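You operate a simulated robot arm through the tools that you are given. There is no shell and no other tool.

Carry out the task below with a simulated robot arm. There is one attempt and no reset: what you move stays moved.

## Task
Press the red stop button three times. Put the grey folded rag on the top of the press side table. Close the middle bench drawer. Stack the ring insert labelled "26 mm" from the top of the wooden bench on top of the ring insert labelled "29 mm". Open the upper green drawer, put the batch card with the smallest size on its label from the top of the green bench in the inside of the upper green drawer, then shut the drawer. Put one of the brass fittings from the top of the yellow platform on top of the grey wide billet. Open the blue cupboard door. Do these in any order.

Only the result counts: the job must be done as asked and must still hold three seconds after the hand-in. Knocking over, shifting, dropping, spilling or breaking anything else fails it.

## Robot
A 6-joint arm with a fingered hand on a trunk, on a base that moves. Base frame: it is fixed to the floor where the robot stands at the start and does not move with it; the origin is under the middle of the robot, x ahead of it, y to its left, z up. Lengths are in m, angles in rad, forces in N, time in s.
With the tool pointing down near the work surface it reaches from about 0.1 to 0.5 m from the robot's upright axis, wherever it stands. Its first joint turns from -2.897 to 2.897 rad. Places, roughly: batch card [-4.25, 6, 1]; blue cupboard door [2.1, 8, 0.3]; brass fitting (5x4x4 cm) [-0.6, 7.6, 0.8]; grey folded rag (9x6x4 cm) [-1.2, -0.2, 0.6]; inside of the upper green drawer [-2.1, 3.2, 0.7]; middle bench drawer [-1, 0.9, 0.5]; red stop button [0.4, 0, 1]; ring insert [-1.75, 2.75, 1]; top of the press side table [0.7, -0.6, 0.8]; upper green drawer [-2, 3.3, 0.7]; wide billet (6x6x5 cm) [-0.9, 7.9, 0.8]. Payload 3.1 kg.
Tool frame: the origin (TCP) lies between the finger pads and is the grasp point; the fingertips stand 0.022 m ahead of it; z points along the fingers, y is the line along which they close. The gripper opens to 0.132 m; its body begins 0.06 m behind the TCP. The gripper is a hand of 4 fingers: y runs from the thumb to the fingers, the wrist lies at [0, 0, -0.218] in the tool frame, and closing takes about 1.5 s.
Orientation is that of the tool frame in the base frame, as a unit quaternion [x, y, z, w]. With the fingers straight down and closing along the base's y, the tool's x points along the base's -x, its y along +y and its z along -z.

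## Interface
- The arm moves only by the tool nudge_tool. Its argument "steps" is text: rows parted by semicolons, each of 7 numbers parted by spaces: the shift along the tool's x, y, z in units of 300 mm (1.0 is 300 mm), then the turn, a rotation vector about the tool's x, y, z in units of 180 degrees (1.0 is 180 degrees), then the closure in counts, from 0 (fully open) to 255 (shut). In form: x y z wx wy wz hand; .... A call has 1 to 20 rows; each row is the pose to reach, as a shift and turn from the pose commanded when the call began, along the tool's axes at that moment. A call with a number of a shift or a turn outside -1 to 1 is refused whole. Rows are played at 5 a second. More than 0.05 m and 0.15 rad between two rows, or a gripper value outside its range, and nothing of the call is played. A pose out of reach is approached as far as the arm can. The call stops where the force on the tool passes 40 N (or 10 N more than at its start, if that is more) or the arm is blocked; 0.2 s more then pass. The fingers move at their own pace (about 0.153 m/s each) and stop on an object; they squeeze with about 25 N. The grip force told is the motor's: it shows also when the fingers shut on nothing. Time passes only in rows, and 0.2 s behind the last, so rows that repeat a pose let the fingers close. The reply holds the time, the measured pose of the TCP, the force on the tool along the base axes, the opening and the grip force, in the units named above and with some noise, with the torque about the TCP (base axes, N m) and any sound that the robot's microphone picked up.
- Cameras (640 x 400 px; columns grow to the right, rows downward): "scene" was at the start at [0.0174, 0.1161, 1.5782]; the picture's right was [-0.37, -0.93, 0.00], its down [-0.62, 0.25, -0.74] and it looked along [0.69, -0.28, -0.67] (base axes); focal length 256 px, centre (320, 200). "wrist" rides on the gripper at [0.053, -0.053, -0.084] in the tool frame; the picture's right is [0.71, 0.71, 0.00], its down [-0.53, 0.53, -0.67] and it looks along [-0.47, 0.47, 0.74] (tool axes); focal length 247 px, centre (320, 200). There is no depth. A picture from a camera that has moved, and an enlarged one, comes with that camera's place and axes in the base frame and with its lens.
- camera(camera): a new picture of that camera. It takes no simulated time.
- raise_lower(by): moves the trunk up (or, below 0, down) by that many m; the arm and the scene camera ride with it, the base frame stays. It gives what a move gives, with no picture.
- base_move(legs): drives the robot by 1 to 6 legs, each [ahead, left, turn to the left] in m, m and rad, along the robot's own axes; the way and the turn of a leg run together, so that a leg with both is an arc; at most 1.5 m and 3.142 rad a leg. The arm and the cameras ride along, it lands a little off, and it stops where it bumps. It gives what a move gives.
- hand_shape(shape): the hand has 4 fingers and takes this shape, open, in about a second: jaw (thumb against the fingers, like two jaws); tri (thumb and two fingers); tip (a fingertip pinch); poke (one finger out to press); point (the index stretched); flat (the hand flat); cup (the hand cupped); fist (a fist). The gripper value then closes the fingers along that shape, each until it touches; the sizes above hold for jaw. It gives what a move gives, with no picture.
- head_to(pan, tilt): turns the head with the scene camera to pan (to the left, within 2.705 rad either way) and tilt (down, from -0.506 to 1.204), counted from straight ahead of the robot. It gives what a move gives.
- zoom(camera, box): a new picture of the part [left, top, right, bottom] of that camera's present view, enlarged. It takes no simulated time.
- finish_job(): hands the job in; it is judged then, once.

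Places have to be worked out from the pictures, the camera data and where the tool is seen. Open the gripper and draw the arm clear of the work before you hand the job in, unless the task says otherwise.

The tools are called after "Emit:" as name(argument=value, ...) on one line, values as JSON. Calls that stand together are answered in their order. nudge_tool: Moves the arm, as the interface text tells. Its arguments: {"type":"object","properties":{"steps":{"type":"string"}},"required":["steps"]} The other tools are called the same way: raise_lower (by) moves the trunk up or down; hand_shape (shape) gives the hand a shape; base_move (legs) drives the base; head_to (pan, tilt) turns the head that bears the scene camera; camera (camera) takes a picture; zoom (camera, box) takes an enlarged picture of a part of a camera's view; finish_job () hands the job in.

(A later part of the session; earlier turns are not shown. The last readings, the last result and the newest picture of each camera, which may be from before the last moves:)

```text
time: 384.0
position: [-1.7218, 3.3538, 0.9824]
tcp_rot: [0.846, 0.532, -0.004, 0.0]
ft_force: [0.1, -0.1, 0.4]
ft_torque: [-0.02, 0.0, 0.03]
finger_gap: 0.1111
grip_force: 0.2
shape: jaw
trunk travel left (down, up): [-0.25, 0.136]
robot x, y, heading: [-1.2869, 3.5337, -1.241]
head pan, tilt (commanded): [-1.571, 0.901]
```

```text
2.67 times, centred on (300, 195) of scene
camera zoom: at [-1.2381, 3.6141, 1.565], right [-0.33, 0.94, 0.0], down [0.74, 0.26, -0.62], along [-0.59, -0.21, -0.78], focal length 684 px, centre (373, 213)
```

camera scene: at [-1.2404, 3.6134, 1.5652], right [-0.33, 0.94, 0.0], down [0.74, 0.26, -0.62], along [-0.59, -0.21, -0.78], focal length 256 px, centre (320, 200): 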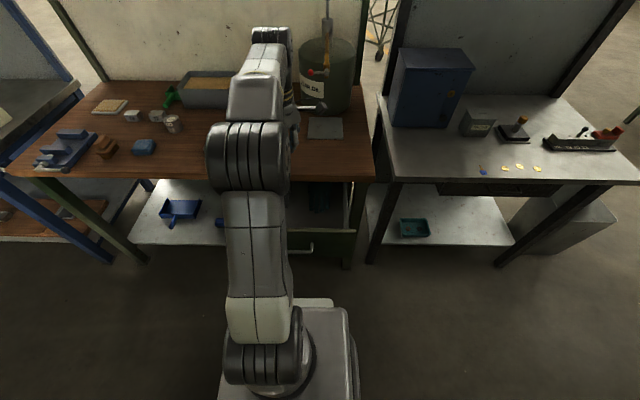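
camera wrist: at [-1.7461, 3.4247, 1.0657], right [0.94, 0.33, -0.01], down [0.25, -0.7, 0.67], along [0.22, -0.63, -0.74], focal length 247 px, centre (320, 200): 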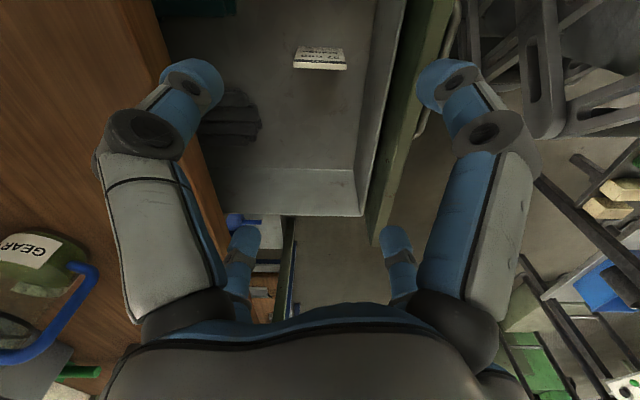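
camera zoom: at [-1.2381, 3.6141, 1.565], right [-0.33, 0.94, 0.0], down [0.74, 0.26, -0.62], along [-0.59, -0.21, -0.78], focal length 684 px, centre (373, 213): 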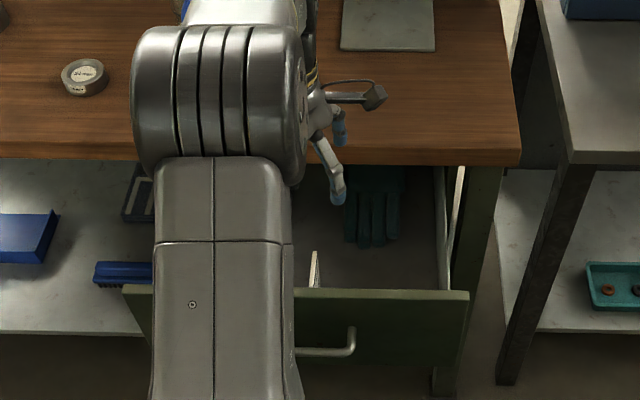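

The card stands safely inside the drawer. To shut it, I retract the hand over the front panel, close the fingers, and come down in front of the handle.

Emit:
nudge_tool(steps="0.08 0.08 -0.03 0 0 0 100; 0.18 0.18 -0.06 0 0 0 180; 0.28 0.28 -0.06 0 0 0 255; 0.38 0.38 -0.06 0 0 0 255; 0.48 0.48 -0.06 0 0 0 255; 0.53 0.53 -0.06 0 0 0 255; 0.53 0.53 -0.06 0 0 0 255; 0.53 0.53 -0.06 0 0 0 255")

Emit:
nudge_tool(steps="0 0 0.15 0 0 0 255; 0 0 0.3 0 0 0 255; 0 0 0.45 0 0 0 255; 0 0 0.6 0 0 0 255; 0 0 0.75 0 0 0 255; 0 0 0.81 0 0 0 255")

Emit:
camera(camera="wrist")

Emit:
camera(camera="scene")

```text
time: 385.8
position: [-1.5098, 3.4304, 0.9984]
tcp_rot: [0.846, 0.533, -0.004, 0.0]
ft_force: [-0.1, -0.3, 0.3]
ft_torque: [-0.02, 0.01, 0.03]
finger_gap: 0.0001
grip_force: 24.3
shape: jaw
trunk travel left (down, up): [-0.25, 0.136]
robot x, y, heading: [-1.2874, 3.5341, -1.233]
head pan, tilt (commanded): [-1.571, 0.901]
```

```text
time: 387.2
position: [-1.5124, 3.4263, 0.7548]
tcp_rot: [0.846, 0.533, -0.004, 0.0]
ft_force: [-1.4, -0.3, 0.0]
ft_torque: [0.02, 0.01, -0.01]
finger_gap: 0.0
grip_force: 24.8
shape: jaw
trunk travel left (down, up): [-0.25, 0.136]
robot x, y, heading: [-1.2885, 3.5374, -1.233]
head pan, tilt (commanded): [-1.571, 0.901]
```

```text
taken
camera wrist: at [-1.5371, 3.4973, 0.8384], right [0.94, 0.33, -0.01], down [0.25, -0.7, 0.67], along [0.22, -0.63, -0.74], focal length 247 px, centre (320, 200)
```

wrist: 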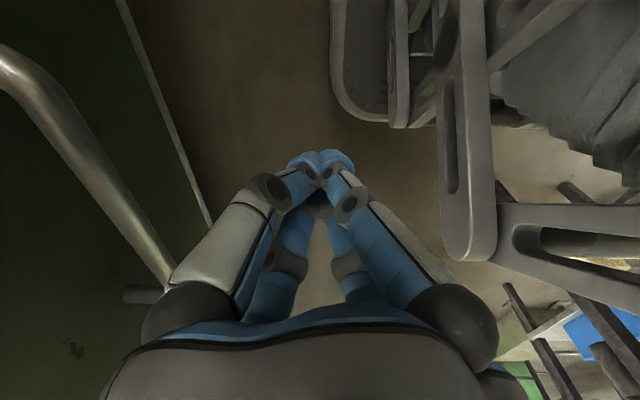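

```text
taken
camera scene: at [-1.2387, 3.6139, 1.5651], right [-0.33, 0.94, 0.0], down [0.74, 0.26, -0.62], along [-0.59, -0.21, -0.78], focal length 256 px, centre (320, 200)
```

scene: 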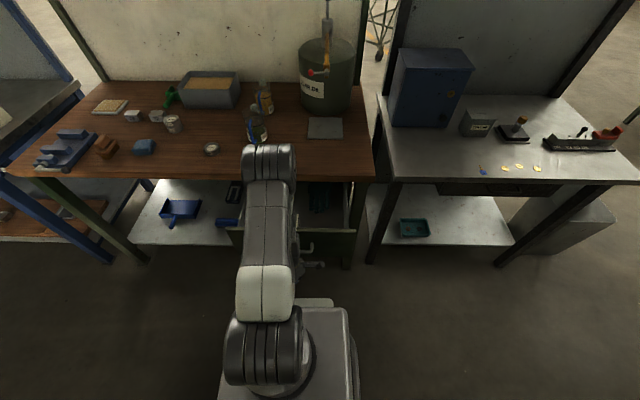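

The closed hand is in front of the handle bar. I push toward the bench.

Emit:
nudge_tool(steps="-0.08 -0.08 0 0 0 0 255; -0.16 -0.16 0 0 0 0 255; -0.24 -0.24 0 0 0 0 255; -0.32 -0.32 0 0 0 0 255; -0.4 -0.4 0 0 0 0 255; -0.47 -0.47 0 0 0 0 255; -0.52 -0.52 0 0 0 0 255")

Emit:
camera(camera="wrist")

Emit:
zoom(camera="scene", box=[220, 120, 380, 270])

```text
time: 388.8
position: [-1.7203, 3.3549, 0.7548]
tcp_rot: [0.846, 0.533, -0.005, 0.0]
ft_force: [0.5, -0.3, -0.9]
ft_torque: [0.01, 0.01, -0.01]
finger_gap: 0.0
grip_force: 24.8
shape: jaw
trunk travel left (down, up): [-0.25, 0.136]
robot x, y, heading: [-1.2864, 3.5358, -1.234]
head pan, tilt (commanded): [-1.571, 0.901]
```

```text
taken
camera wrist: at [-1.7451, 3.4262, 0.8385], right [0.94, 0.33, -0.01], down [0.25, -0.7, 0.67], along [0.22, -0.63, -0.74], focal length 247 px, centre (320, 200)
```

wrist: 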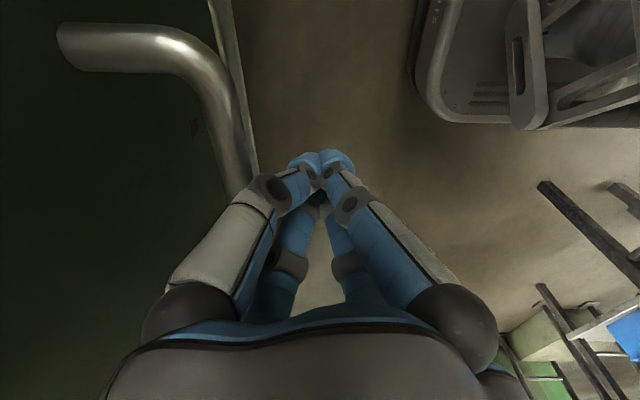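

```text
2.67 times, centred on (300, 195) of scene
camera zoom: at [-1.2392, 3.6138, 1.5651], right [-0.33, 0.94, 0.0], down [0.74, 0.26, -0.62], along [-0.59, -0.21, -0.78], focal length 684 px, centre (373, 213)
```

zoom: 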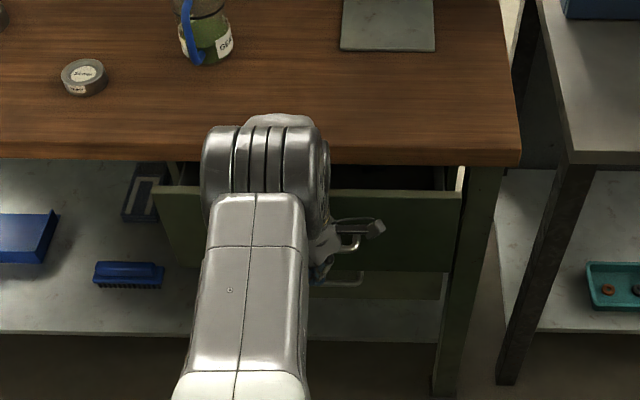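

The drawer follows and is nearly in. I push the last few centimetres in small steps.

Emit:
nudge_tool(steps="-0.03 -0.03 0 0 0 0 255; -0.06 -0.06 0 0 0 0 255; -0.08 -0.08 0 0 0 0 255")

Emit:
zoom(camera="scene", box=[220, 120, 380, 270])

```text
time: 389.6
position: [-1.7526, 3.3439, 0.7566]
tcp_rot: [0.846, 0.533, -0.004, 0.001]
ft_force: [0.5, -0.9, 0.5]
ft_torque: [0.0, -0.02, 0.02]
finger_gap: 0.0
grip_force: 24.5
shape: jaw
trunk travel left (down, up): [-0.25, 0.136]
robot x, y, heading: [-1.2858, 3.5346, -1.235]
head pan, tilt (commanded): [-1.571, 0.901]
```

```text
2.67 times, centred on (300, 195) of scene
camera zoom: at [-1.2388, 3.6139, 1.5651], right [-0.33, 0.94, 0.0], down [0.74, 0.26, -0.62], along [-0.59, -0.21, -0.78], focal length 684 px, centre (373, 213)
```

zoom: 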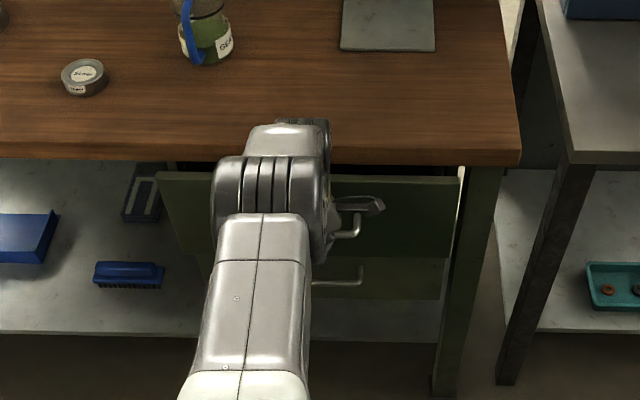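

A small gap is left. I continue in 4–5 mm steps until the force rises.

Emit:
nudge_tool(steps="-0.012 -0.012 0 0 0 0 255; -0.024 -0.024 0 0 0 0 255; -0.036 -0.036 0 0 0 0 255")

Emit:
zoom(camera="scene", box=[220, 120, 380, 270])

Emit:
camera(camera="wrist")

```text
time: 390.4
position: [-1.7669, 3.3383, 0.7578]
tcp_rot: [0.847, 0.532, -0.004, -0.001]
ft_force: [0.3, 1.2, 0.5]
ft_torque: [0.0, 0.01, 0.0]
finger_gap: 0.0
grip_force: 24.7
shape: jaw
trunk travel left (down, up): [-0.25, 0.136]
robot x, y, heading: [-1.2847, 3.5312, -1.234]
head pan, tilt (commanded): [-1.571, 0.901]
```

```text
2.67 times, centred on (300, 195) of scene
camera zoom: at [-1.2389, 3.6139, 1.5651], right [-0.33, 0.94, 0.0], down [0.74, 0.26, -0.62], along [-0.59, -0.21, -0.78], focal length 684 px, centre (373, 213)
```

zoom: 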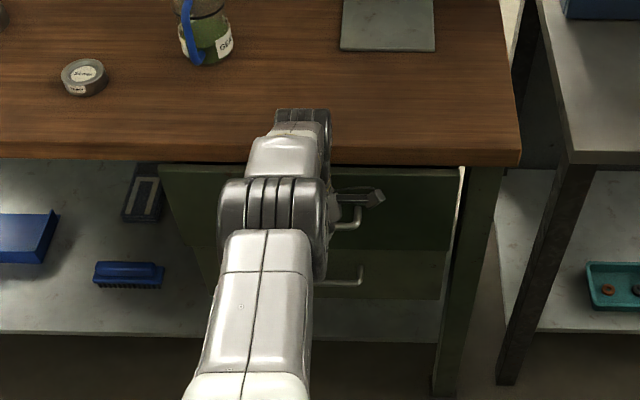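

```text
taken
camera wrist: at [-1.7922, 3.4094, 0.8407], right [0.94, 0.33, -0.01], down [0.25, -0.7, 0.67], along [0.22, -0.63, -0.74], focal length 247 px, centre (320, 200)
```

wrist: 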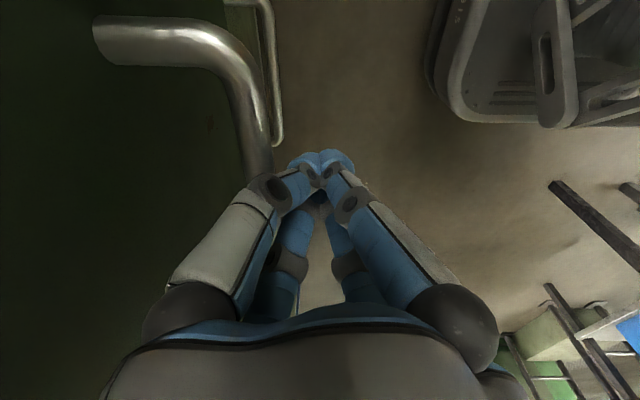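

Nearly flush now. Two more small steps, watching for contact.

Emit:
nudge_tool(steps="-0.01 -0.01 0 0 0 0 255; -0.02 -0.02 0 0 0 0 255")

Emit:
zoom(camera="scene", box=[250, 150, 350, 250])

```text
time: 391.0
position: [-1.7752, 3.3349, 0.7569]
tcp_rot: [0.847, 0.532, -0.003, 0.0]
ft_force: [-0.1, 0.9, -0.1]
ft_torque: [0.0, 0.01, 0.0]
finger_gap: 0.0
grip_force: 25.0
shape: jaw
trunk travel left (down, up): [-0.25, 0.136]
robot x, y, heading: [-1.2886, 3.5347, -1.232]
head pan, tilt (commanded): [-1.571, 0.901]
```

```text
4.00 times, centred on (300, 200) of scene
camera zoom: at [-1.2387, 3.614, 1.5651], right [-0.33, 0.94, 0.0], down [0.74, 0.26, -0.62], along [-0.59, -0.21, -0.78], focal length 1025 px, centre (400, 200)
```

zoom: 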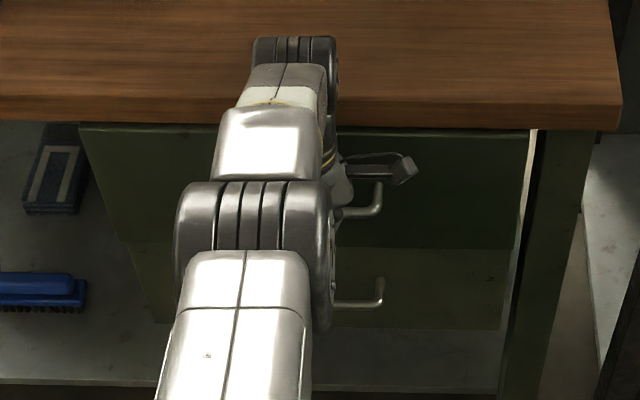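

I keep pushing in 3 mm steps until it is firmly shut.

Emit:
nudge_tool(steps="-0.007 -0.007 0 0 0 0 255; -0.014 -0.014 0 0 0 0 255")

Emit:
nudge_tool(steps="-0.007 -0.007 0 0 0 0 255; -0.014 -0.014 0 0 0 0 255")

Emit:
zoom(camera="scene", box=[250, 150, 350, 250])

```text
time: 391.6
position: [-1.7782, 3.3354, 0.7568]
tcp_rot: [0.847, 0.532, -0.003, 0.0]
ft_force: [-0.2, 0.0, -0.1]
ft_torque: [0.01, 0.0, -0.01]
finger_gap: 0.0
grip_force: 25.4
shape: jaw
trunk travel left (down, up): [-0.25, 0.136]
robot x, y, heading: [-1.2906, 3.5364, -1.239]
head pan, tilt (commanded): [-1.571, 0.901]
```

```text
time: 392.2
position: [-1.778, 3.3347, 0.7573]
tcp_rot: [0.846, 0.533, -0.004, 0.0]
ft_force: [-0.6, 0.5, 0.8]
ft_torque: [-0.04, 0.0, 0.05]
finger_gap: 0.0002
grip_force: 25.4
shape: jaw
out of reach, approached as far as the arm can: row 1, 2
trunk travel left (down, up): [-0.25, 0.136]
robot x, y, heading: [-1.2844, 3.5351, -1.232]
head pan, tilt (commanded): [-1.571, 0.901]
```

```text
4.00 times, centred on (300, 200) of scene
camera zoom: at [-1.2387, 3.614, 1.5651], right [-0.33, 0.94, 0.0], down [0.74, 0.26, -0.62], along [-0.59, -0.21, -0.78], focal length 1025 px, centre (400, 200)
```

zoom: 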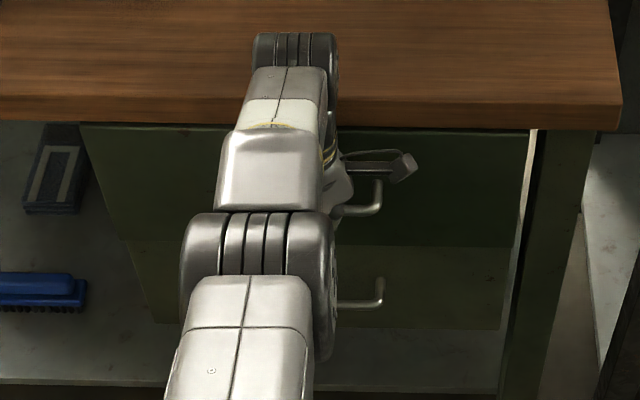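

The arm is at its reach limit here; I use the base for the last bit, strafing toward the bench by a centimetre at a time.

Emit:
base_move(legs=[[0, -0.01, 0]])

Emit:
zoom(camera="scene", box=[250, 150, 350, 250])

Emit:
camera(camera="wrist")

```text
time: 392.9
position: [-1.7882, 3.3315, 0.7578]
tcp_rot: [0.846, 0.533, -0.004, 0.0]
ft_force: [-0.3, -0.4, 0.4]
ft_torque: [0.0, 0.0, -0.03]
finger_gap: 0.0001
grip_force: 24.9
shape: jaw
trunk travel left (down, up): [-0.25, 0.136]
robot x, y, heading: [-1.2906, 3.5294, -1.236]
head pan, tilt (commanded): [-1.571, 0.901]
```

```text
4.00 times, centred on (300, 200) of scene
camera zoom: at [-1.2488, 3.6105, 1.5651], right [-0.33, 0.94, 0.0], down [0.74, 0.26, -0.62], along [-0.59, -0.21, -0.78], focal length 1025 px, centre (400, 200)
```

zoom: 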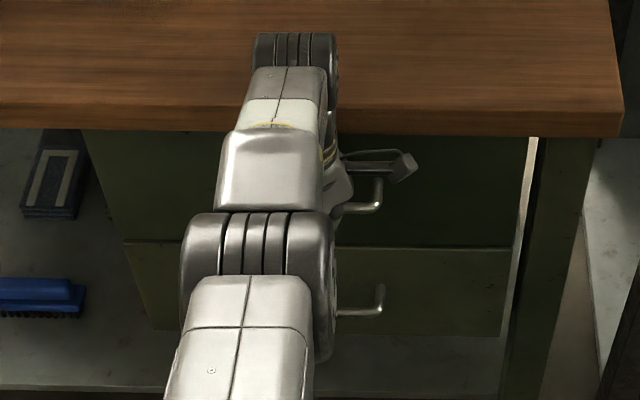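

```text
taken
camera wrist: at [-1.8131, 3.4022, 0.8407], right [0.94, 0.33, -0.01], down [0.25, -0.7, 0.67], along [0.22, -0.63, -0.74], focal length 247 px, centre (320, 200)
```

wrist: 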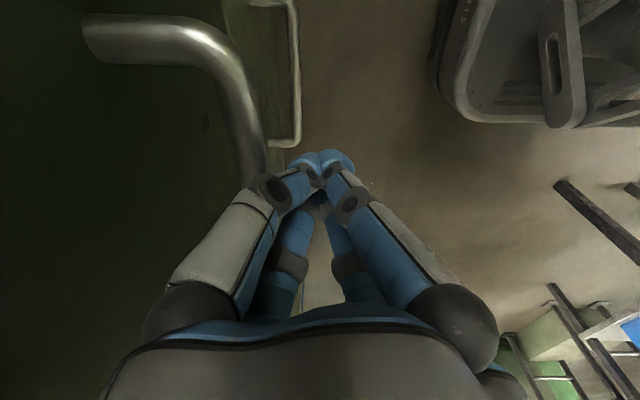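

The fronts look flush. I push one more centimetre to confirm by force that it is at the stop.

Emit:
base_move(legs=[[0, -0.012, 0]])

Emit:
zoom(camera="scene", box=[250, 150, 350, 250])

```text
time: 393.8
position: [-1.7912, 3.3301, 0.7586]
tcp_rot: [0.847, 0.532, 0.006, 0.002]
ft_force: [10.3, 2.6, 9.5]
ft_torque: [0.01, 0.24, -0.13]
finger_gap: 0.0
grip_force: 24.9
shape: jaw
trunk travel left (down, up): [-0.25, 0.136]
robot x, y, heading: [-1.3089, 3.5256, -1.234]
head pan, tilt (commanded): [-1.571, 0.901]
stopped in leg 1: the force on the tool passed its limit at 47 N (the readings are from after the stop); the commanded pose is now the measured one
```

```text
4.00 times, centred on (300, 200) of scene
camera zoom: at [-1.2553, 3.6081, 1.5649], right [-0.33, 0.94, 0.0], down [0.74, 0.26, -0.62], along [-0.59, -0.21, -0.78], focal length 1025 px, centre (400, 200)
```

zoom: 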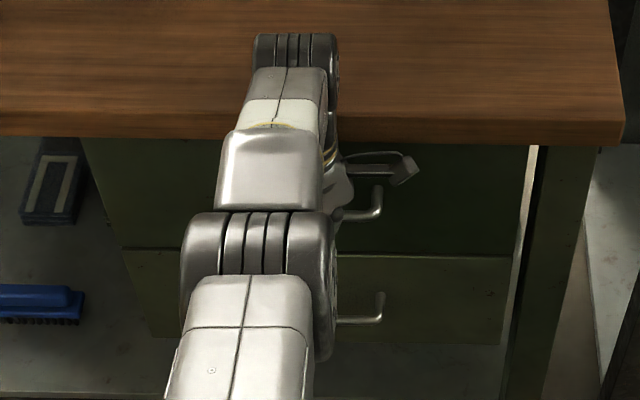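

Solid resistance now. I back off and lift the hand away to verify that the drawer is flush.

Emit:
base_move(legs=[[0, 0.06, 0]])

Emit:
nudge_tool(steps="0.08 0.08 0 0 0 0 255; 0.16 0.16 0 0 0 0 255; 0.24 0.24 -0.04 0 0 0 255; 0.32 0.32 -0.1 0 0 0 255; 0.36 0.36 -0.24 0 0 0 255; 0.36 0.36 -0.4 0 0 0 255; 0.36 0.36 -0.56 0 0 0 255; 0.36 0.36 -0.72 0 0 0 255; 0.36 0.36 -0.88 0 0 0 255; 0.36 0.36 -1.0 0 0 0 255")

Emit:
camera(camera="wrist")

Emit:
camera(camera="scene")

```text
time: 394.8
position: [-1.7351, 3.349, 0.7573]
tcp_rot: [0.846, 0.532, 0.004, 0.001]
ft_force: [-0.2, 0.0, 0.0]
ft_torque: [-0.01, 0.04, -0.03]
finger_gap: 0.0
grip_force: 25.1
shape: jaw
trunk travel left (down, up): [-0.25, 0.136]
robot x, y, heading: [-1.2463, 3.5481, -1.227]
head pan, tilt (commanded): [-1.571, 0.901]
```

```text
time: 396.9
position: [-1.5972, 3.398, 1.0574]
tcp_rot: [0.846, 0.534, 0.005, 0.002]
ft_force: [0.8, 0.0, 0.3]
ft_torque: [-0.01, -0.01, -0.03]
finger_gap: 0.0004
grip_force: 24.8
shape: jaw
trunk travel left (down, up): [-0.25, 0.136]
robot x, y, heading: [-1.2467, 3.5458, -1.234]
head pan, tilt (commanded): [-1.571, 0.901]
```

```text
taken
camera wrist: at [-1.6238, 3.4688, 1.1415], right [0.94, 0.33, 0.01], down [0.24, -0.7, 0.67], along [0.23, -0.63, -0.74], focal length 247 px, centre (320, 200)
```

wrist: 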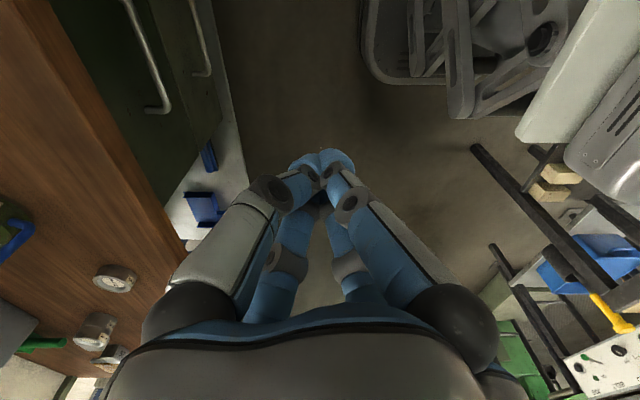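

```text
taken
camera scene: at [-1.2003, 3.6276, 1.565], right [-0.33, 0.94, 0.0], down [0.74, 0.26, -0.62], along [-0.59, -0.21, -0.78], focal length 256 px, centre (320, 200)
```

scene: 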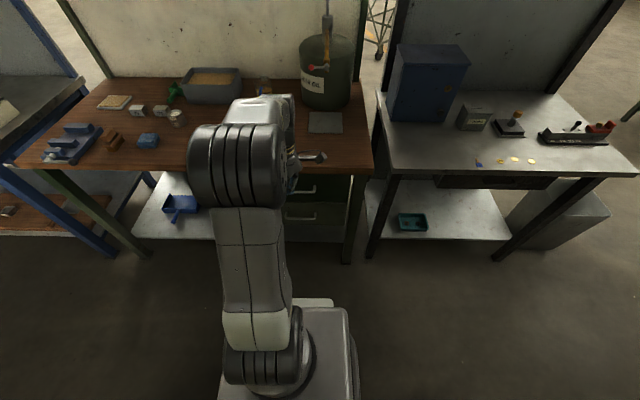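

I swing the arm to the front to get a free view of the drawers.

Emit:
nudge_tool(steps="0.019 0.144 -0.05 0 0 -0.0415 200; 0.03 0.297 -0.1 0 0 -0.083 100; 0.042 0.45 -0.15 0 0 -0.1245 0; 0.053 0.603 -0.2 0 0 -0.166 0; 0.064 0.757 -0.25 0 0 -0.2075 0; 0.087 0.915 -0.25 0 0 -0.249 0")

Emit:
nudge_tool(steps="-0.06 0.14 0 0 0 0 0; -0.12 0.28 0 0 0 0 0; -0.18 0.42 0 0 0 0 0; -0.233 0.55 0 0 0 0 0")

Emit:
camera(camera="scene")

Emit:
zoom(camera="scene", box=[220, 150, 380, 270])

```text
time: 398.4
position: [-1.3371, 3.3062, 1.1338]
tcp_rot: [0.578, 0.816, 0.004, 0.002]
ft_force: [0.2, 0.2, 0.0]
ft_torque: [-0.01, 0.0, -0.01]
finger_gap: 0.1321
grip_force: 0.0
shape: jaw
trunk travel left (down, up): [-0.25, 0.136]
robot x, y, heading: [-1.2506, 3.5486, -1.232]
head pan, tilt (commanded): [-1.571, 0.901]
```

```text
time: 399.4
position: [-1.1576, 3.2954, 1.136]
tcp_rot: [0.58, 0.815, 0.004, 0.003]
ft_force: [0.1, 0.0, -0.1]
ft_torque: [0.02, 0.0, 0.01]
finger_gap: 0.1318
grip_force: 0.1
shape: jaw
trunk travel left (down, up): [-0.25, 0.136]
robot x, y, heading: [-1.2452, 3.5487, -1.233]
head pan, tilt (commanded): [-1.571, 0.901]
```

```text
taken
camera scene: at [-1.1998, 3.627, 1.5651], right [-0.33, 0.94, 0.0], down [0.74, 0.26, -0.62], along [-0.59, -0.21, -0.78], focal length 256 px, centre (320, 200)
```

scene: 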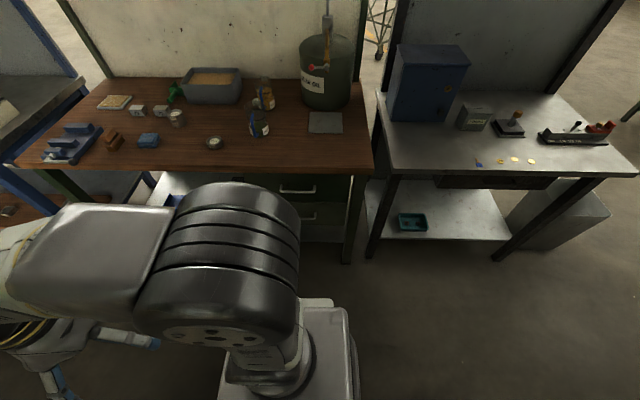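

```text
3.33 times, centred on (300, 210) of scene
camera zoom: at [-1.1998, 3.627, 1.5651], right [-0.33, 0.94, 0.0], down [0.74, 0.26, -0.62], along [-0.59, -0.21, -0.78], focal length 854 px, centre (387, 167)
```

zoom: 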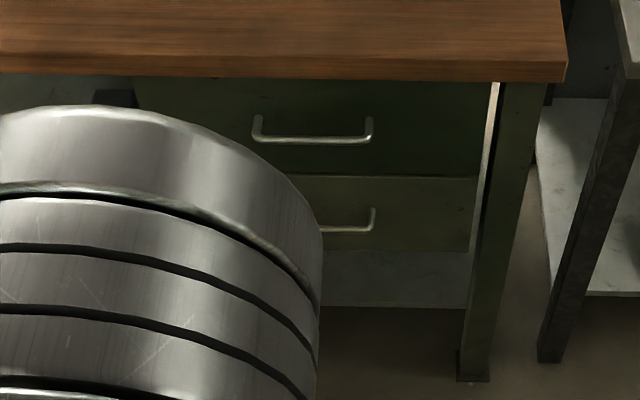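

The upper green drawer is shut and flush, card inside. Next is the brass fitting to the north. I back up the aisle, turn, tuck the hand front-left and line up for the gap again.

Emit:
base_move(legs=[[-0.95, 0, 0], [0, 0, -2.87]])

Emit:
nudge_tool(steps="0.02 0.11 0 0 0 -0.042 0; 0.06 0.22 0 0 0 -0.084 0; 0.1 0.33 0 0 0 -0.126 0; 0.15 0.43 0 0 0 -0.168 0; 0.21 0.53 0 0 0 -0.21 0; 0.267 0.633 0 0 0 -0.25 0")

```text
time: 411.1
position: [-1.7123, 4.6616, 1.1359]
tcp_rot: [0.882, -0.47, -0.002, 0.006]
ft_force: [1.0, 1.0, -0.6]
ft_torque: [-0.01, -0.02, 0.02]
finger_gap: 0.132
grip_force: 0.1
shape: jaw
trunk travel left (down, up): [-0.25, 0.136]
robot x, y, heading: [-1.562, 4.4397, 2.16]
head pan, tilt (commanded): [-1.571, 0.901]
```

```text
time: 412.5
position: [-1.8287, 4.4903, 1.1363]
tcp_rot: [0.995, -0.098, -0.003, 0.003]
ft_force: [-0.1, 0.3, -0.8]
ft_torque: [0.0, 0.03, -0.02]
finger_gap: 0.1319
grip_force: 0.1
shape: jaw
trunk travel left (down, up): [-0.25, 0.136]
robot x, y, heading: [-1.5637, 4.44, 2.163]
head pan, tilt (commanded): [-1.571, 0.901]
```

Lined up; I shift left onto the centre line, trim the heading, and drive through.

Emit:
base_move(legs=[[0, 0.21, 0.017], [0.75, 0, 0], [0.75, 0, 0]])

Emit:
head_to(pan=-0.9, tilt=0.35)

Emit:
camera(camera="scene")

Emit:
head_to(pan=-0.1, tilt=0.35)

Emit:
camera(camera="scene")

```text
time: 421.5
position: [-2.8793, 5.5949, 1.1362]
tcp_rot: [0.997, -0.079, -0.004, 0.003]
ft_force: [-0.3, 0.5, 0.1]
ft_torque: [-0.03, -0.01, -0.01]
finger_gap: 0.132
grip_force: 0.0
shape: jaw
trunk travel left (down, up): [-0.25, 0.136]
robot x, y, heading: [-2.6135, 5.5551, 2.204]
head pan, tilt (commanded): [-1.571, 0.901]
```

```text
time: 422.6
position: [-2.879, 5.5957, 1.1367]
tcp_rot: [0.997, -0.079, -0.004, 0.003]
ft_force: [0.3, 0.3, -0.4]
ft_torque: [-0.02, 0.02, -0.03]
finger_gap: 0.1319
grip_force: 0.0
shape: jaw
trunk travel left (down, up): [-0.25, 0.136]
robot x, y, heading: [-2.6122, 5.5567, 2.199]
head pan, tilt (commanded): [-0.901, 0.351]
```

```text
taken
camera scene: at [-2.6729, 5.51, 1.6126], right [0.96, -0.27, 0.0], down [-0.09, -0.33, -0.94], along [0.25, 0.9, -0.34], focal length 256 px, centre (320, 200)
```

scene: 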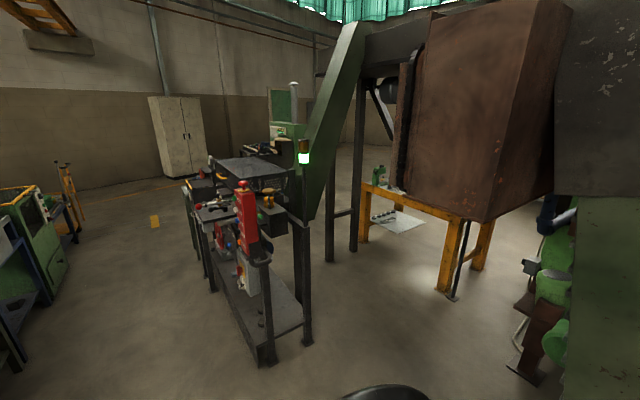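

```text
time: 423.7
position: [-2.8798, 5.5963, 1.136]
tcp_rot: [0.997, -0.08, -0.004, 0.004]
ft_force: [-0.3, -0.2, -0.5]
ft_torque: [0.0, -0.02, 0.01]
finger_gap: 0.1319
grip_force: 0.1
shape: jaw
trunk travel left (down, up): [-0.25, 0.136]
robot x, y, heading: [-2.6114, 5.556, 2.197]
head pan, tilt (commanded): [-0.099, 0.351]
```

```text
taken
camera scene: at [-2.7449, 5.5007, 1.6126], right [0.86, 0.51, 0.0], down [0.17, -0.3, -0.94], along [-0.47, 0.81, -0.34], focal length 256 px, centre (320, 200)
```

scene: 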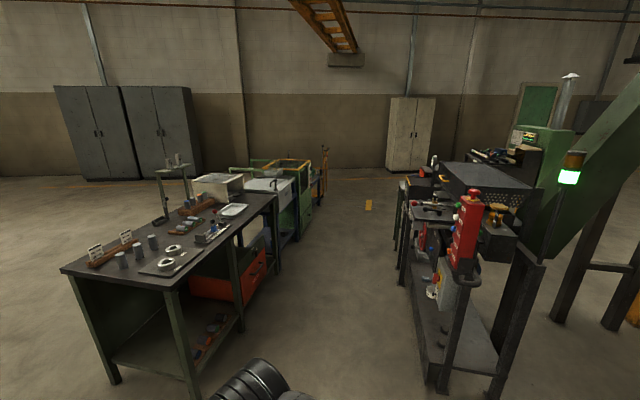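

The yellow platform is to the north-east, under the brown hopper. I turn toward it and move closer through the open area to look.

Emit:
base_move(legs=[[0, 0, -1.15], [1.1, 0, 0]])

Emit:
head_to(pan=-0.4, tilt=0.5)

Emit:
camera(camera="scene")

```text
time: 431.0
position: [-2.236, 6.6007, 1.1379]
tcp_rot: [0.791, -0.611, -0.006, -0.003]
ft_force: [0.3, 1.3, -0.1]
ft_torque: [0.03, -0.02, -0.01]
finger_gap: 0.1319
grip_force: 0.1
shape: jaw
trunk travel left (down, up): [-0.25, 0.136]
robot x, y, heading: [-2.1569, 6.3438, 1.046]
head pan, tilt (commanded): [-0.099, 0.351]
stopped in leg 2: the robot was blocked; the commanded pose is now the measured one
```

```text
time: 431.8
position: [-2.2303, 6.6063, 1.1368]
tcp_rot: [0.791, -0.611, -0.006, -0.002]
ft_force: [-0.6, -0.1, -0.1]
ft_torque: [0.01, 0.01, 0.01]
finger_gap: 0.1316
grip_force: 0.2
shape: jaw
trunk travel left (down, up): [-0.25, 0.136]
robot x, y, heading: [-2.1624, 6.3471, 1.047]
head pan, tilt (commanded): [-0.4, 0.499]
```

```text
taken
camera scene: at [-2.2454, 6.4229, 1.599], right [0.6, -0.8, 0.0], down [-0.38, -0.29, -0.88], along [0.7, 0.53, -0.48], focal length 256 px, centre (320, 200)
```

scene: 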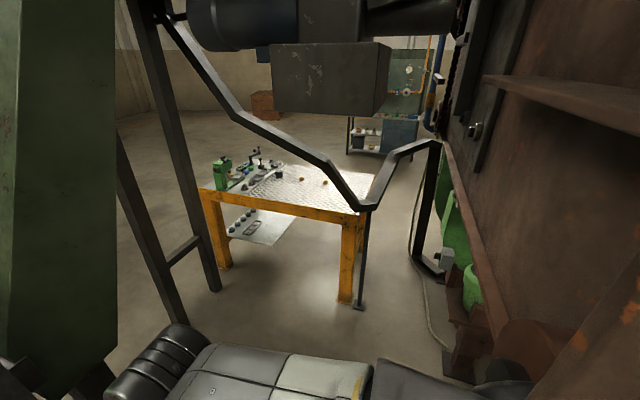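

The drive was blocked just short of the end. I look down and around to see what I touched.

Emit:
camera(camera="wrist")

Emit:
head_to(pan=0.3, tilt=0.9)

Emit:
camera(camera="scene")

Emit:
head_to(pan=-0.8, tilt=1.0)

Emit:
camera(camera="scene")

```text
taken
camera wrist: at [-2.1649, 6.5658, 1.2197], right [-0.51, -0.86, 0.0], down [-0.64, 0.37, 0.68], along [-0.58, 0.35, -0.74], focal length 247 px, centre (320, 200)
```

wrist: 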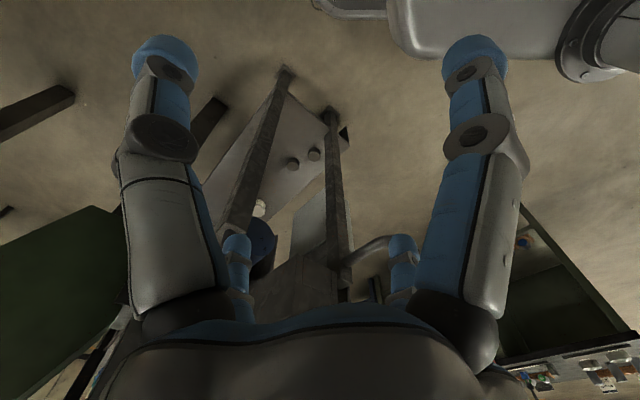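

```text
time: 432.9
position: [-2.231, 6.6058, 1.137]
tcp_rot: [0.791, -0.612, -0.007, 0.0]
ft_force: [0.5, -0.1, -0.4]
ft_torque: [0.0, 0.0, -0.02]
finger_gap: 0.132
grip_force: 0.0
shape: jaw
trunk travel left (down, up): [-0.25, 0.136]
robot x, y, heading: [-2.1573, 6.3476, 1.045]
head pan, tilt (commanded): [0.3, 0.901]
```

```text
taken
camera scene: at [-2.3009, 6.4418, 1.5651], right [0.97, -0.22, 0.0], down [-0.18, -0.76, -0.62], along [0.14, 0.61, -0.78], focal length 256 px, centre (320, 200)
```

scene: 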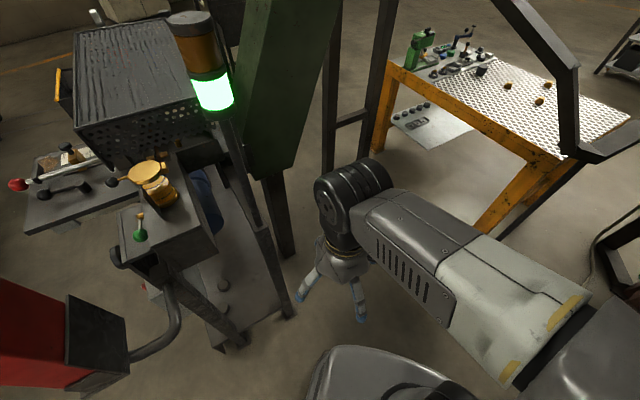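

```text
time: 434.2
position: [-2.2295, 6.6052, 1.1378]
tcp_rot: [0.791, -0.612, -0.008, -0.001]
ft_force: [-0.5, 0.5, -0.3]
ft_torque: [0.0, 0.01, 0.0]
finger_gap: 0.1319
grip_force: 0.0
shape: jaw
trunk travel left (down, up): [-0.25, 0.136]
robot x, y, heading: [-2.1604, 6.3467, 1.045]
head pan, tilt (commanded): [-0.799, 1.0]
```

```text
taken
camera scene: at [-2.2503, 6.3853, 1.5578], right [0.24, -0.97, 0.0], down [-0.82, -0.21, -0.54], along [0.52, 0.13, -0.84], focal length 256 px, centre (320, 200)
```

scene: 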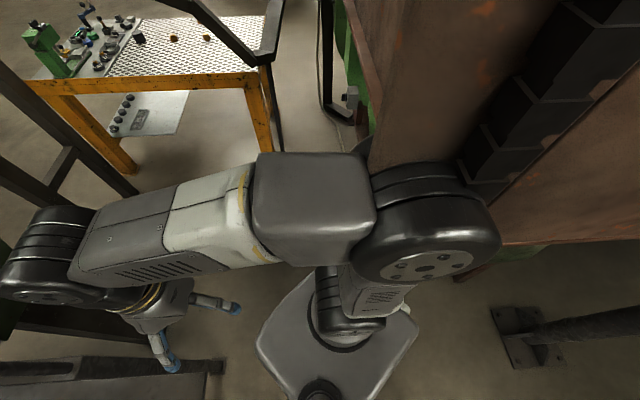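

My elbow met the brown hopper, a fixed structure; nothing else is touched. The three fittings (near [-0.83, 7.67], [-0.78, 7.48], [-0.57, 7.65]) are only reachable from the platform's far (east) side, so I back out and will go round by the north. First I return and look up the corridor beside the green bench.

Emit:
base_move(legs=[[-0.85, 0, 0], [0, 0, 0.9]])

Emit:
head_to(pan=0.0, tilt=0.45)

Emit:
camera(camera="scene")

```text
time: 441.1
position: [-2.8547, 5.7056, 1.136]
tcp_rot: [0.976, -0.22, -0.007, 0.002]
ft_force: [0.2, -0.1, -1.2]
ft_torque: [0.03, 0.01, -0.01]
finger_gap: 0.132
grip_force: 0.1
shape: jaw
trunk travel left (down, up): [-0.25, 0.136]
robot x, y, heading: [-2.613, 5.5942, 1.923]
head pan, tilt (commanded): [-0.799, 1.0]
```

```text
time: 442.3
position: [-2.8551, 5.7049, 1.1367]
tcp_rot: [0.976, -0.219, -0.006, 0.003]
ft_force: [-0.8, 0.0, -0.7]
ft_torque: [-0.01, -0.01, -0.01]
finger_gap: 0.1319
grip_force: 0.1
shape: jaw
trunk travel left (down, up): [-0.25, 0.136]
robot x, y, heading: [-2.615, 5.5901, 1.927]
head pan, tilt (commanded): [0.0, 0.45]
```

```text
taken
camera scene: at [-2.7608, 5.5716, 1.6033], right [0.94, 0.34, 0.0], down [0.15, -0.41, -0.9], along [-0.31, 0.85, -0.44], focal length 256 px, centre (320, 200)
```

scene: 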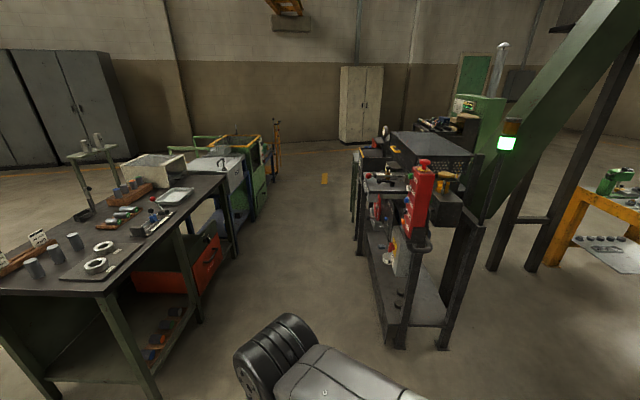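

The corridor between the green bench and the dark machine is about 1.25 m wide. I drive up its middle and look around its far end.

Emit:
base_move(legs=[[1.06, 0.39, 0], [1.42, -0.05, 0]])

Emit:
head_to(pan=-0.9, tilt=0.4)

Emit:
camera(camera="scene")

Emit:
head_to(pan=0.0, tilt=0.4)

Emit:
camera(camera="scene")

```text
time: 454.8
position: [-4.032, 7.9353, 1.1382]
tcp_rot: [0.975, -0.223, -0.006, 0.002]
ft_force: [0.2, 0.2, -0.2]
ft_torque: [-0.03, 0.0, 0.04]
finger_gap: 0.1319
grip_force: 0.1
shape: jaw
trunk travel left (down, up): [-0.25, 0.136]
robot x, y, heading: [-3.7897, 7.8216, 1.912]
head pan, tilt (commanded): [0.0, 0.45]
```

```text
time: 456.0
position: [-4.0325, 7.9358, 1.1369]
tcp_rot: [0.975, -0.222, -0.007, 0.002]
ft_force: [-0.8, 0.0, 0.7]
ft_torque: [0.02, -0.01, 0.01]
finger_gap: 0.1319
grip_force: 0.1
shape: jaw
trunk travel left (down, up): [-0.25, 0.136]
robot x, y, heading: [-3.7888, 7.8226, 1.915]
head pan, tilt (commanded): [-0.901, 0.4]
```

```text
taken
camera scene: at [-3.8594, 7.7937, 1.6081], right [0.85, -0.53, 0.0], down [-0.21, -0.33, -0.92], along [0.49, 0.78, -0.39], focal length 256 px, centre (320, 200)
```

scene: 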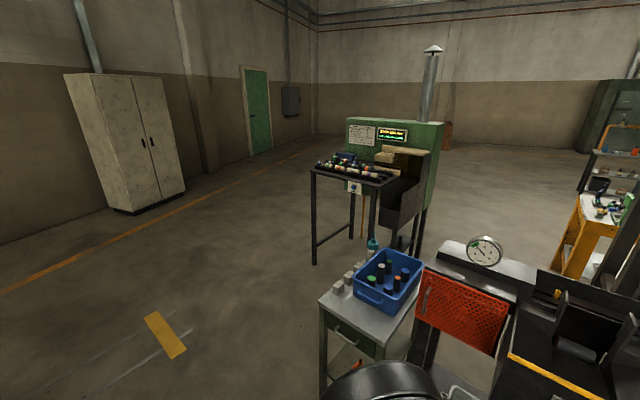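

```text
time: 457.2
position: [-4.0323, 7.935, 1.1364]
tcp_rot: [0.975, -0.223, -0.008, 0.002]
ft_force: [0.7, -0.1, 0.0]
ft_torque: [-0.03, 0.0, 0.0]
finger_gap: 0.1318
grip_force: 0.0
shape: jaw
trunk travel left (down, up): [-0.25, 0.136]
robot x, y, heading: [-3.7911, 7.8213, 1.917]
head pan, tilt (commanded): [0.0, 0.4]
```

```text
taken
camera scene: at [-3.9394, 7.8023, 1.6081], right [0.94, 0.34, 0.0], down [0.13, -0.37, -0.92], along [-0.31, 0.87, -0.39], focal length 256 px, centre (320, 200)
```

scene: 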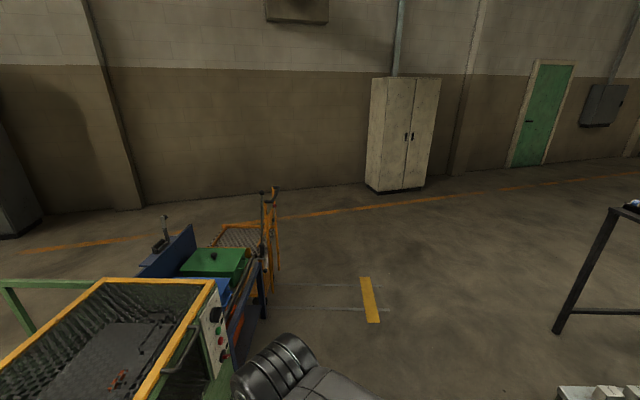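

Around the end there is a crate table and a green machine, with open floor further north. I go up past the crate table with clearance and look toward the east.

Emit:
base_move(legs=[[0.7, -0.05, 0], [0.99, -0.45, 0]])

Emit:
head_to(pan=-1.2, tilt=0.4)

Emit:
camera(camera="scene")

Emit:
head_to(pan=-1.9, tilt=0.4)

Emit:
camera(camera="scene")

```text
time: 466.2
position: [-4.1341, 9.6944, 1.1373]
tcp_rot: [0.976, -0.217, -0.007, 0.002]
ft_force: [-0.8, -0.5, -0.3]
ft_torque: [-0.01, -0.02, -0.04]
finger_gap: 0.1319
grip_force: 0.1
shape: jaw
trunk travel left (down, up): [-0.25, 0.136]
robot x, y, heading: [-3.8856, 9.5835, 1.931]
head pan, tilt (commanded): [0.0, 0.4]
```

```text
time: 467.6
position: [-4.1354, 9.6948, 1.1354]
tcp_rot: [0.976, -0.216, -0.007, 0.002]
ft_force: [-0.6, -0.7, 0.5]
ft_torque: [-0.02, 0.0, -0.02]
finger_gap: 0.132
grip_force: 0.1
shape: jaw
trunk travel left (down, up): [-0.25, 0.136]
robot x, y, heading: [-3.8893, 9.589, 1.933]
head pan, tilt (commanded): [-1.201, 0.4]
```

```text
taken
camera scene: at [-3.9389, 9.5376, 1.6081], right [0.66, -0.75, 0.0], down [-0.29, -0.26, -0.92], along [0.69, 0.61, -0.39], focal length 256 px, centre (320, 200)
```

scene: 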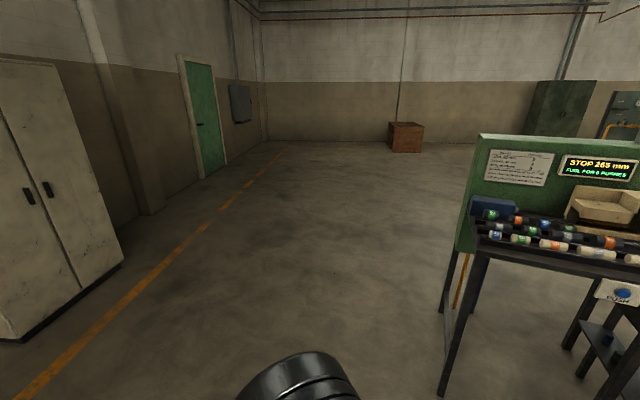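

```text
time: 468.7
position: [-4.1354, 9.6935, 1.1373]
tcp_rot: [0.976, -0.216, -0.007, 0.003]
ft_force: [0.3, -0.3, -0.2]
ft_torque: [0.01, -0.02, 0.01]
finger_gap: 0.132
grip_force: 0.0
shape: jaw
trunk travel left (down, up): [-0.25, 0.136]
robot x, y, heading: [-3.8911, 9.5836, 1.926]
head pan, tilt (commanded): [-1.901, 0.4]
```

```text
taken
camera scene: at [-3.9155, 9.4786, 1.6081], right [0.03, -1.0, 0.0], down [-0.39, -0.01, -0.92], along [0.92, 0.02, -0.39], focal length 256 px, centre (320, 200)
```

scene: 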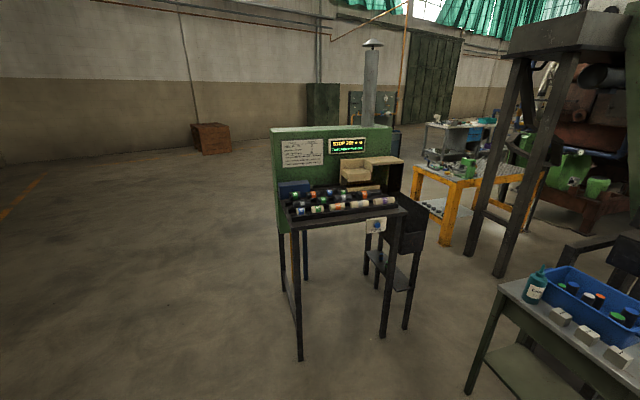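

The floor north of the green machine is open. I go around it and head east toward the far side of the platform.

Emit:
base_move(legs=[[0.7, -1.3, 0], [0, 0, -1.95], [1.3, -0.1, 0], [1.2, -0.3, 0]])

Emit:
head_to(pan=-1.0, tilt=0.45)

Emit:
camera(camera="scene")

Emit:
head_to(pan=-0.1, tilt=0.4)

Emit:
camera(camera="scene")

```text
time: 492.8
position: [-0.2017, 10.4474, 1.1375]
tcp_rot: [-0.382, 0.924, 0.005, 0.004]
ft_force: [-1.1, 0.1, -0.6]
ft_torque: [0.0, 0.03, 0.0]
finger_gap: 0.1321
grip_force: 0.1
shape: jaw
trunk travel left (down, up): [-0.25, 0.136]
robot x, y, heading: [-0.3899, 10.253, -0.001]
head pan, tilt (commanded): [-1.901, 0.4]
```

```text
time: 494.0
position: [-0.2019, 10.448, 1.137]
tcp_rot: [-0.381, 0.924, 0.005, 0.005]
ft_force: [-0.2, -0.6, -0.6]
ft_torque: [0.04, 0.0, 0.0]
finger_gap: 0.1319
grip_force: 0.1
shape: jaw
trunk travel left (down, up): [-0.25, 0.136]
robot x, y, heading: [-0.3907, 10.2565, -0.004]
head pan, tilt (commanded): [-1.0, 0.45]
```

```text
taken
camera scene: at [-0.4009, 10.3262, 1.6034], right [-0.84, -0.54, 0.0], down [-0.24, 0.37, -0.9], along [0.49, -0.76, -0.44], focal length 256 px, centre (320, 200)
```

scene: 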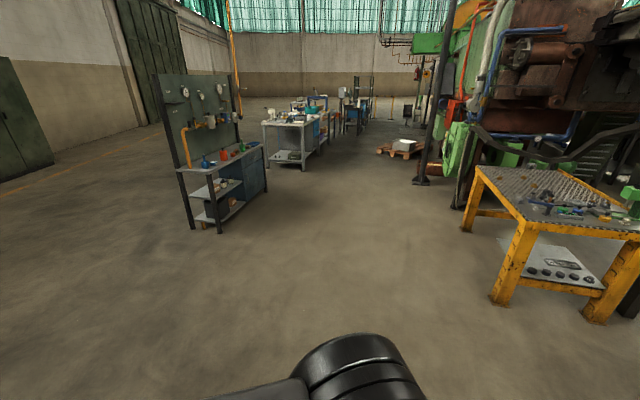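

```text
time: 495.2
position: [-0.2008, 10.4469, 1.1365]
tcp_rot: [-0.381, 0.925, 0.006, 0.004]
ft_force: [-0.5, 0.0, -0.4]
ft_torque: [0.0, 0.01, -0.01]
finger_gap: 0.1317
grip_force: 0.0
shape: jaw
trunk travel left (down, up): [-0.25, 0.136]
robot x, y, heading: [-0.3887, 10.2585, 0.001]
head pan, tilt (commanded): [-0.099, 0.4]
```

```text
taken
camera scene: at [-0.3584, 10.3944, 1.6081], right [-0.1, -1.0, 0.0], down [-0.39, 0.04, -0.92], along [0.92, -0.09, -0.39], focal length 256 px, centre (320, 200)
```

scene: 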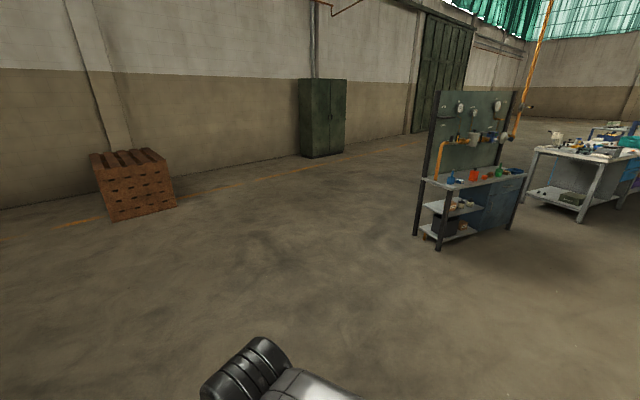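

The platform's east side is open, and the gauge bench with the blue cupboard stands further east. I enlarge the platform top.

Emit:
head_to(pan=-1.5, tilt=0.5)

Emit:
camera(camera="scene")

Emit:
zoom(camera="scene", box=[230, 140, 430, 265])

```text
time: 496.7
position: [-0.202, 10.4471, 1.137]
tcp_rot: [-0.381, 0.924, 0.005, 0.005]
ft_force: [0.4, -0.7, 0.6]
ft_torque: [0.0, -0.01, -0.01]
finger_gap: 0.1316
grip_force: 0.0
shape: jaw
trunk travel left (down, up): [-0.25, 0.136]
robot x, y, heading: [-0.3866, 10.2551, 0.0]
head pan, tilt (commanded): [-1.499, 0.499]
```

```text
taken
camera scene: at [-0.4438, 10.3128, 1.5989], right [-1.0, -0.07, 0.0], down [-0.04, 0.48, -0.88], along [0.07, -0.88, -0.48], focal length 256 px, centre (320, 200)
```

scene: 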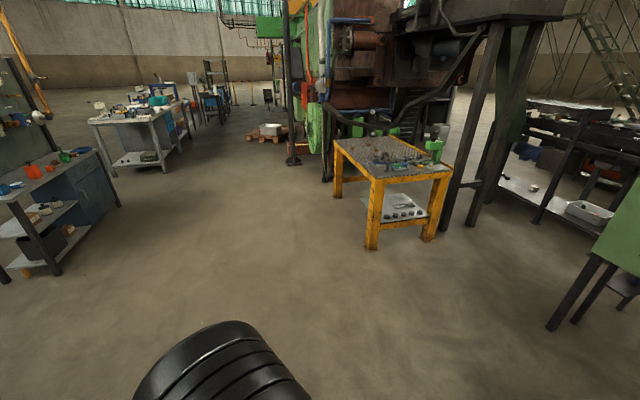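

```text
3.20 times, centred on (330, 202) of scene
camera zoom: at [-0.4438, 10.3128, 1.5989], right [-1.0, -0.07, 0.0], down [-0.04, 0.48, -0.88], along [0.07, -0.88, -0.48], focal length 820 px, centre (288, 192)
```

zoom: 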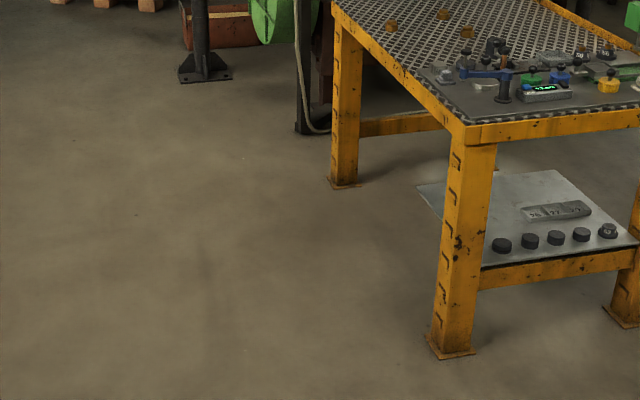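

I drive around to the platform's east side and stand with my right side toward it.

Emit:
base_move(legs=[[0.587, -1.255, 0], [0, 0, -1.284], [1.1, -0.55, 0]])

Emit:
head_to(pan=-1.57, tilt=0.8)

Emit:
camera(camera="scene")

```text
time: 512.7
position: [0.1988, 7.6511, 1.1362]
tcp_rot: [0.266, 0.964, 0.002, 0.006]
ft_force: [1.2, 0.3, -1.0]
ft_torque: [0.0, 0.03, 0.01]
finger_gap: 0.1319
grip_force: 0.1
shape: jaw
trunk travel left (down, up): [-0.25, 0.136]
robot x, y, heading: [-0.0334, 7.7854, -1.316]
head pan, tilt (commanded): [-1.499, 0.499]
```

```text
time: 513.5
position: [0.1981, 7.6511, 1.1371]
tcp_rot: [0.266, 0.964, 0.002, 0.007]
ft_force: [0.2, 0.3, 0.6]
ft_torque: [-0.01, 0.05, 0.03]
finger_gap: 0.1322
grip_force: 0.0
shape: jaw
trunk travel left (down, up): [-0.25, 0.136]
robot x, y, heading: [-0.0329, 7.7888, -1.319]
head pan, tilt (commanded): [-1.571, 0.799]
```

```text
taken
camera scene: at [0.0168, 7.8616, 1.573], right [-0.25, 0.97, 0.0], down [0.69, 0.18, -0.7], along [-0.68, -0.17, -0.72], focal length 256 px, centre (320, 200)
```

scene: 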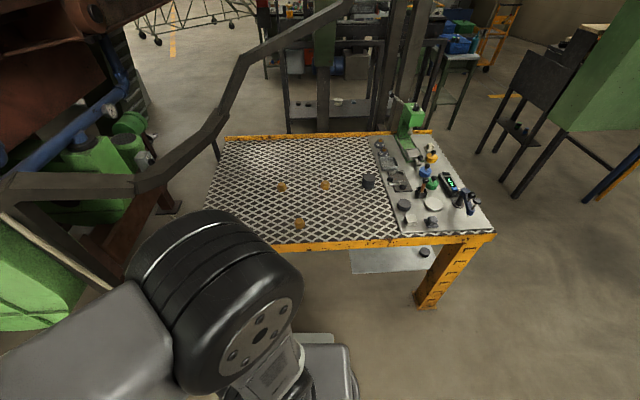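

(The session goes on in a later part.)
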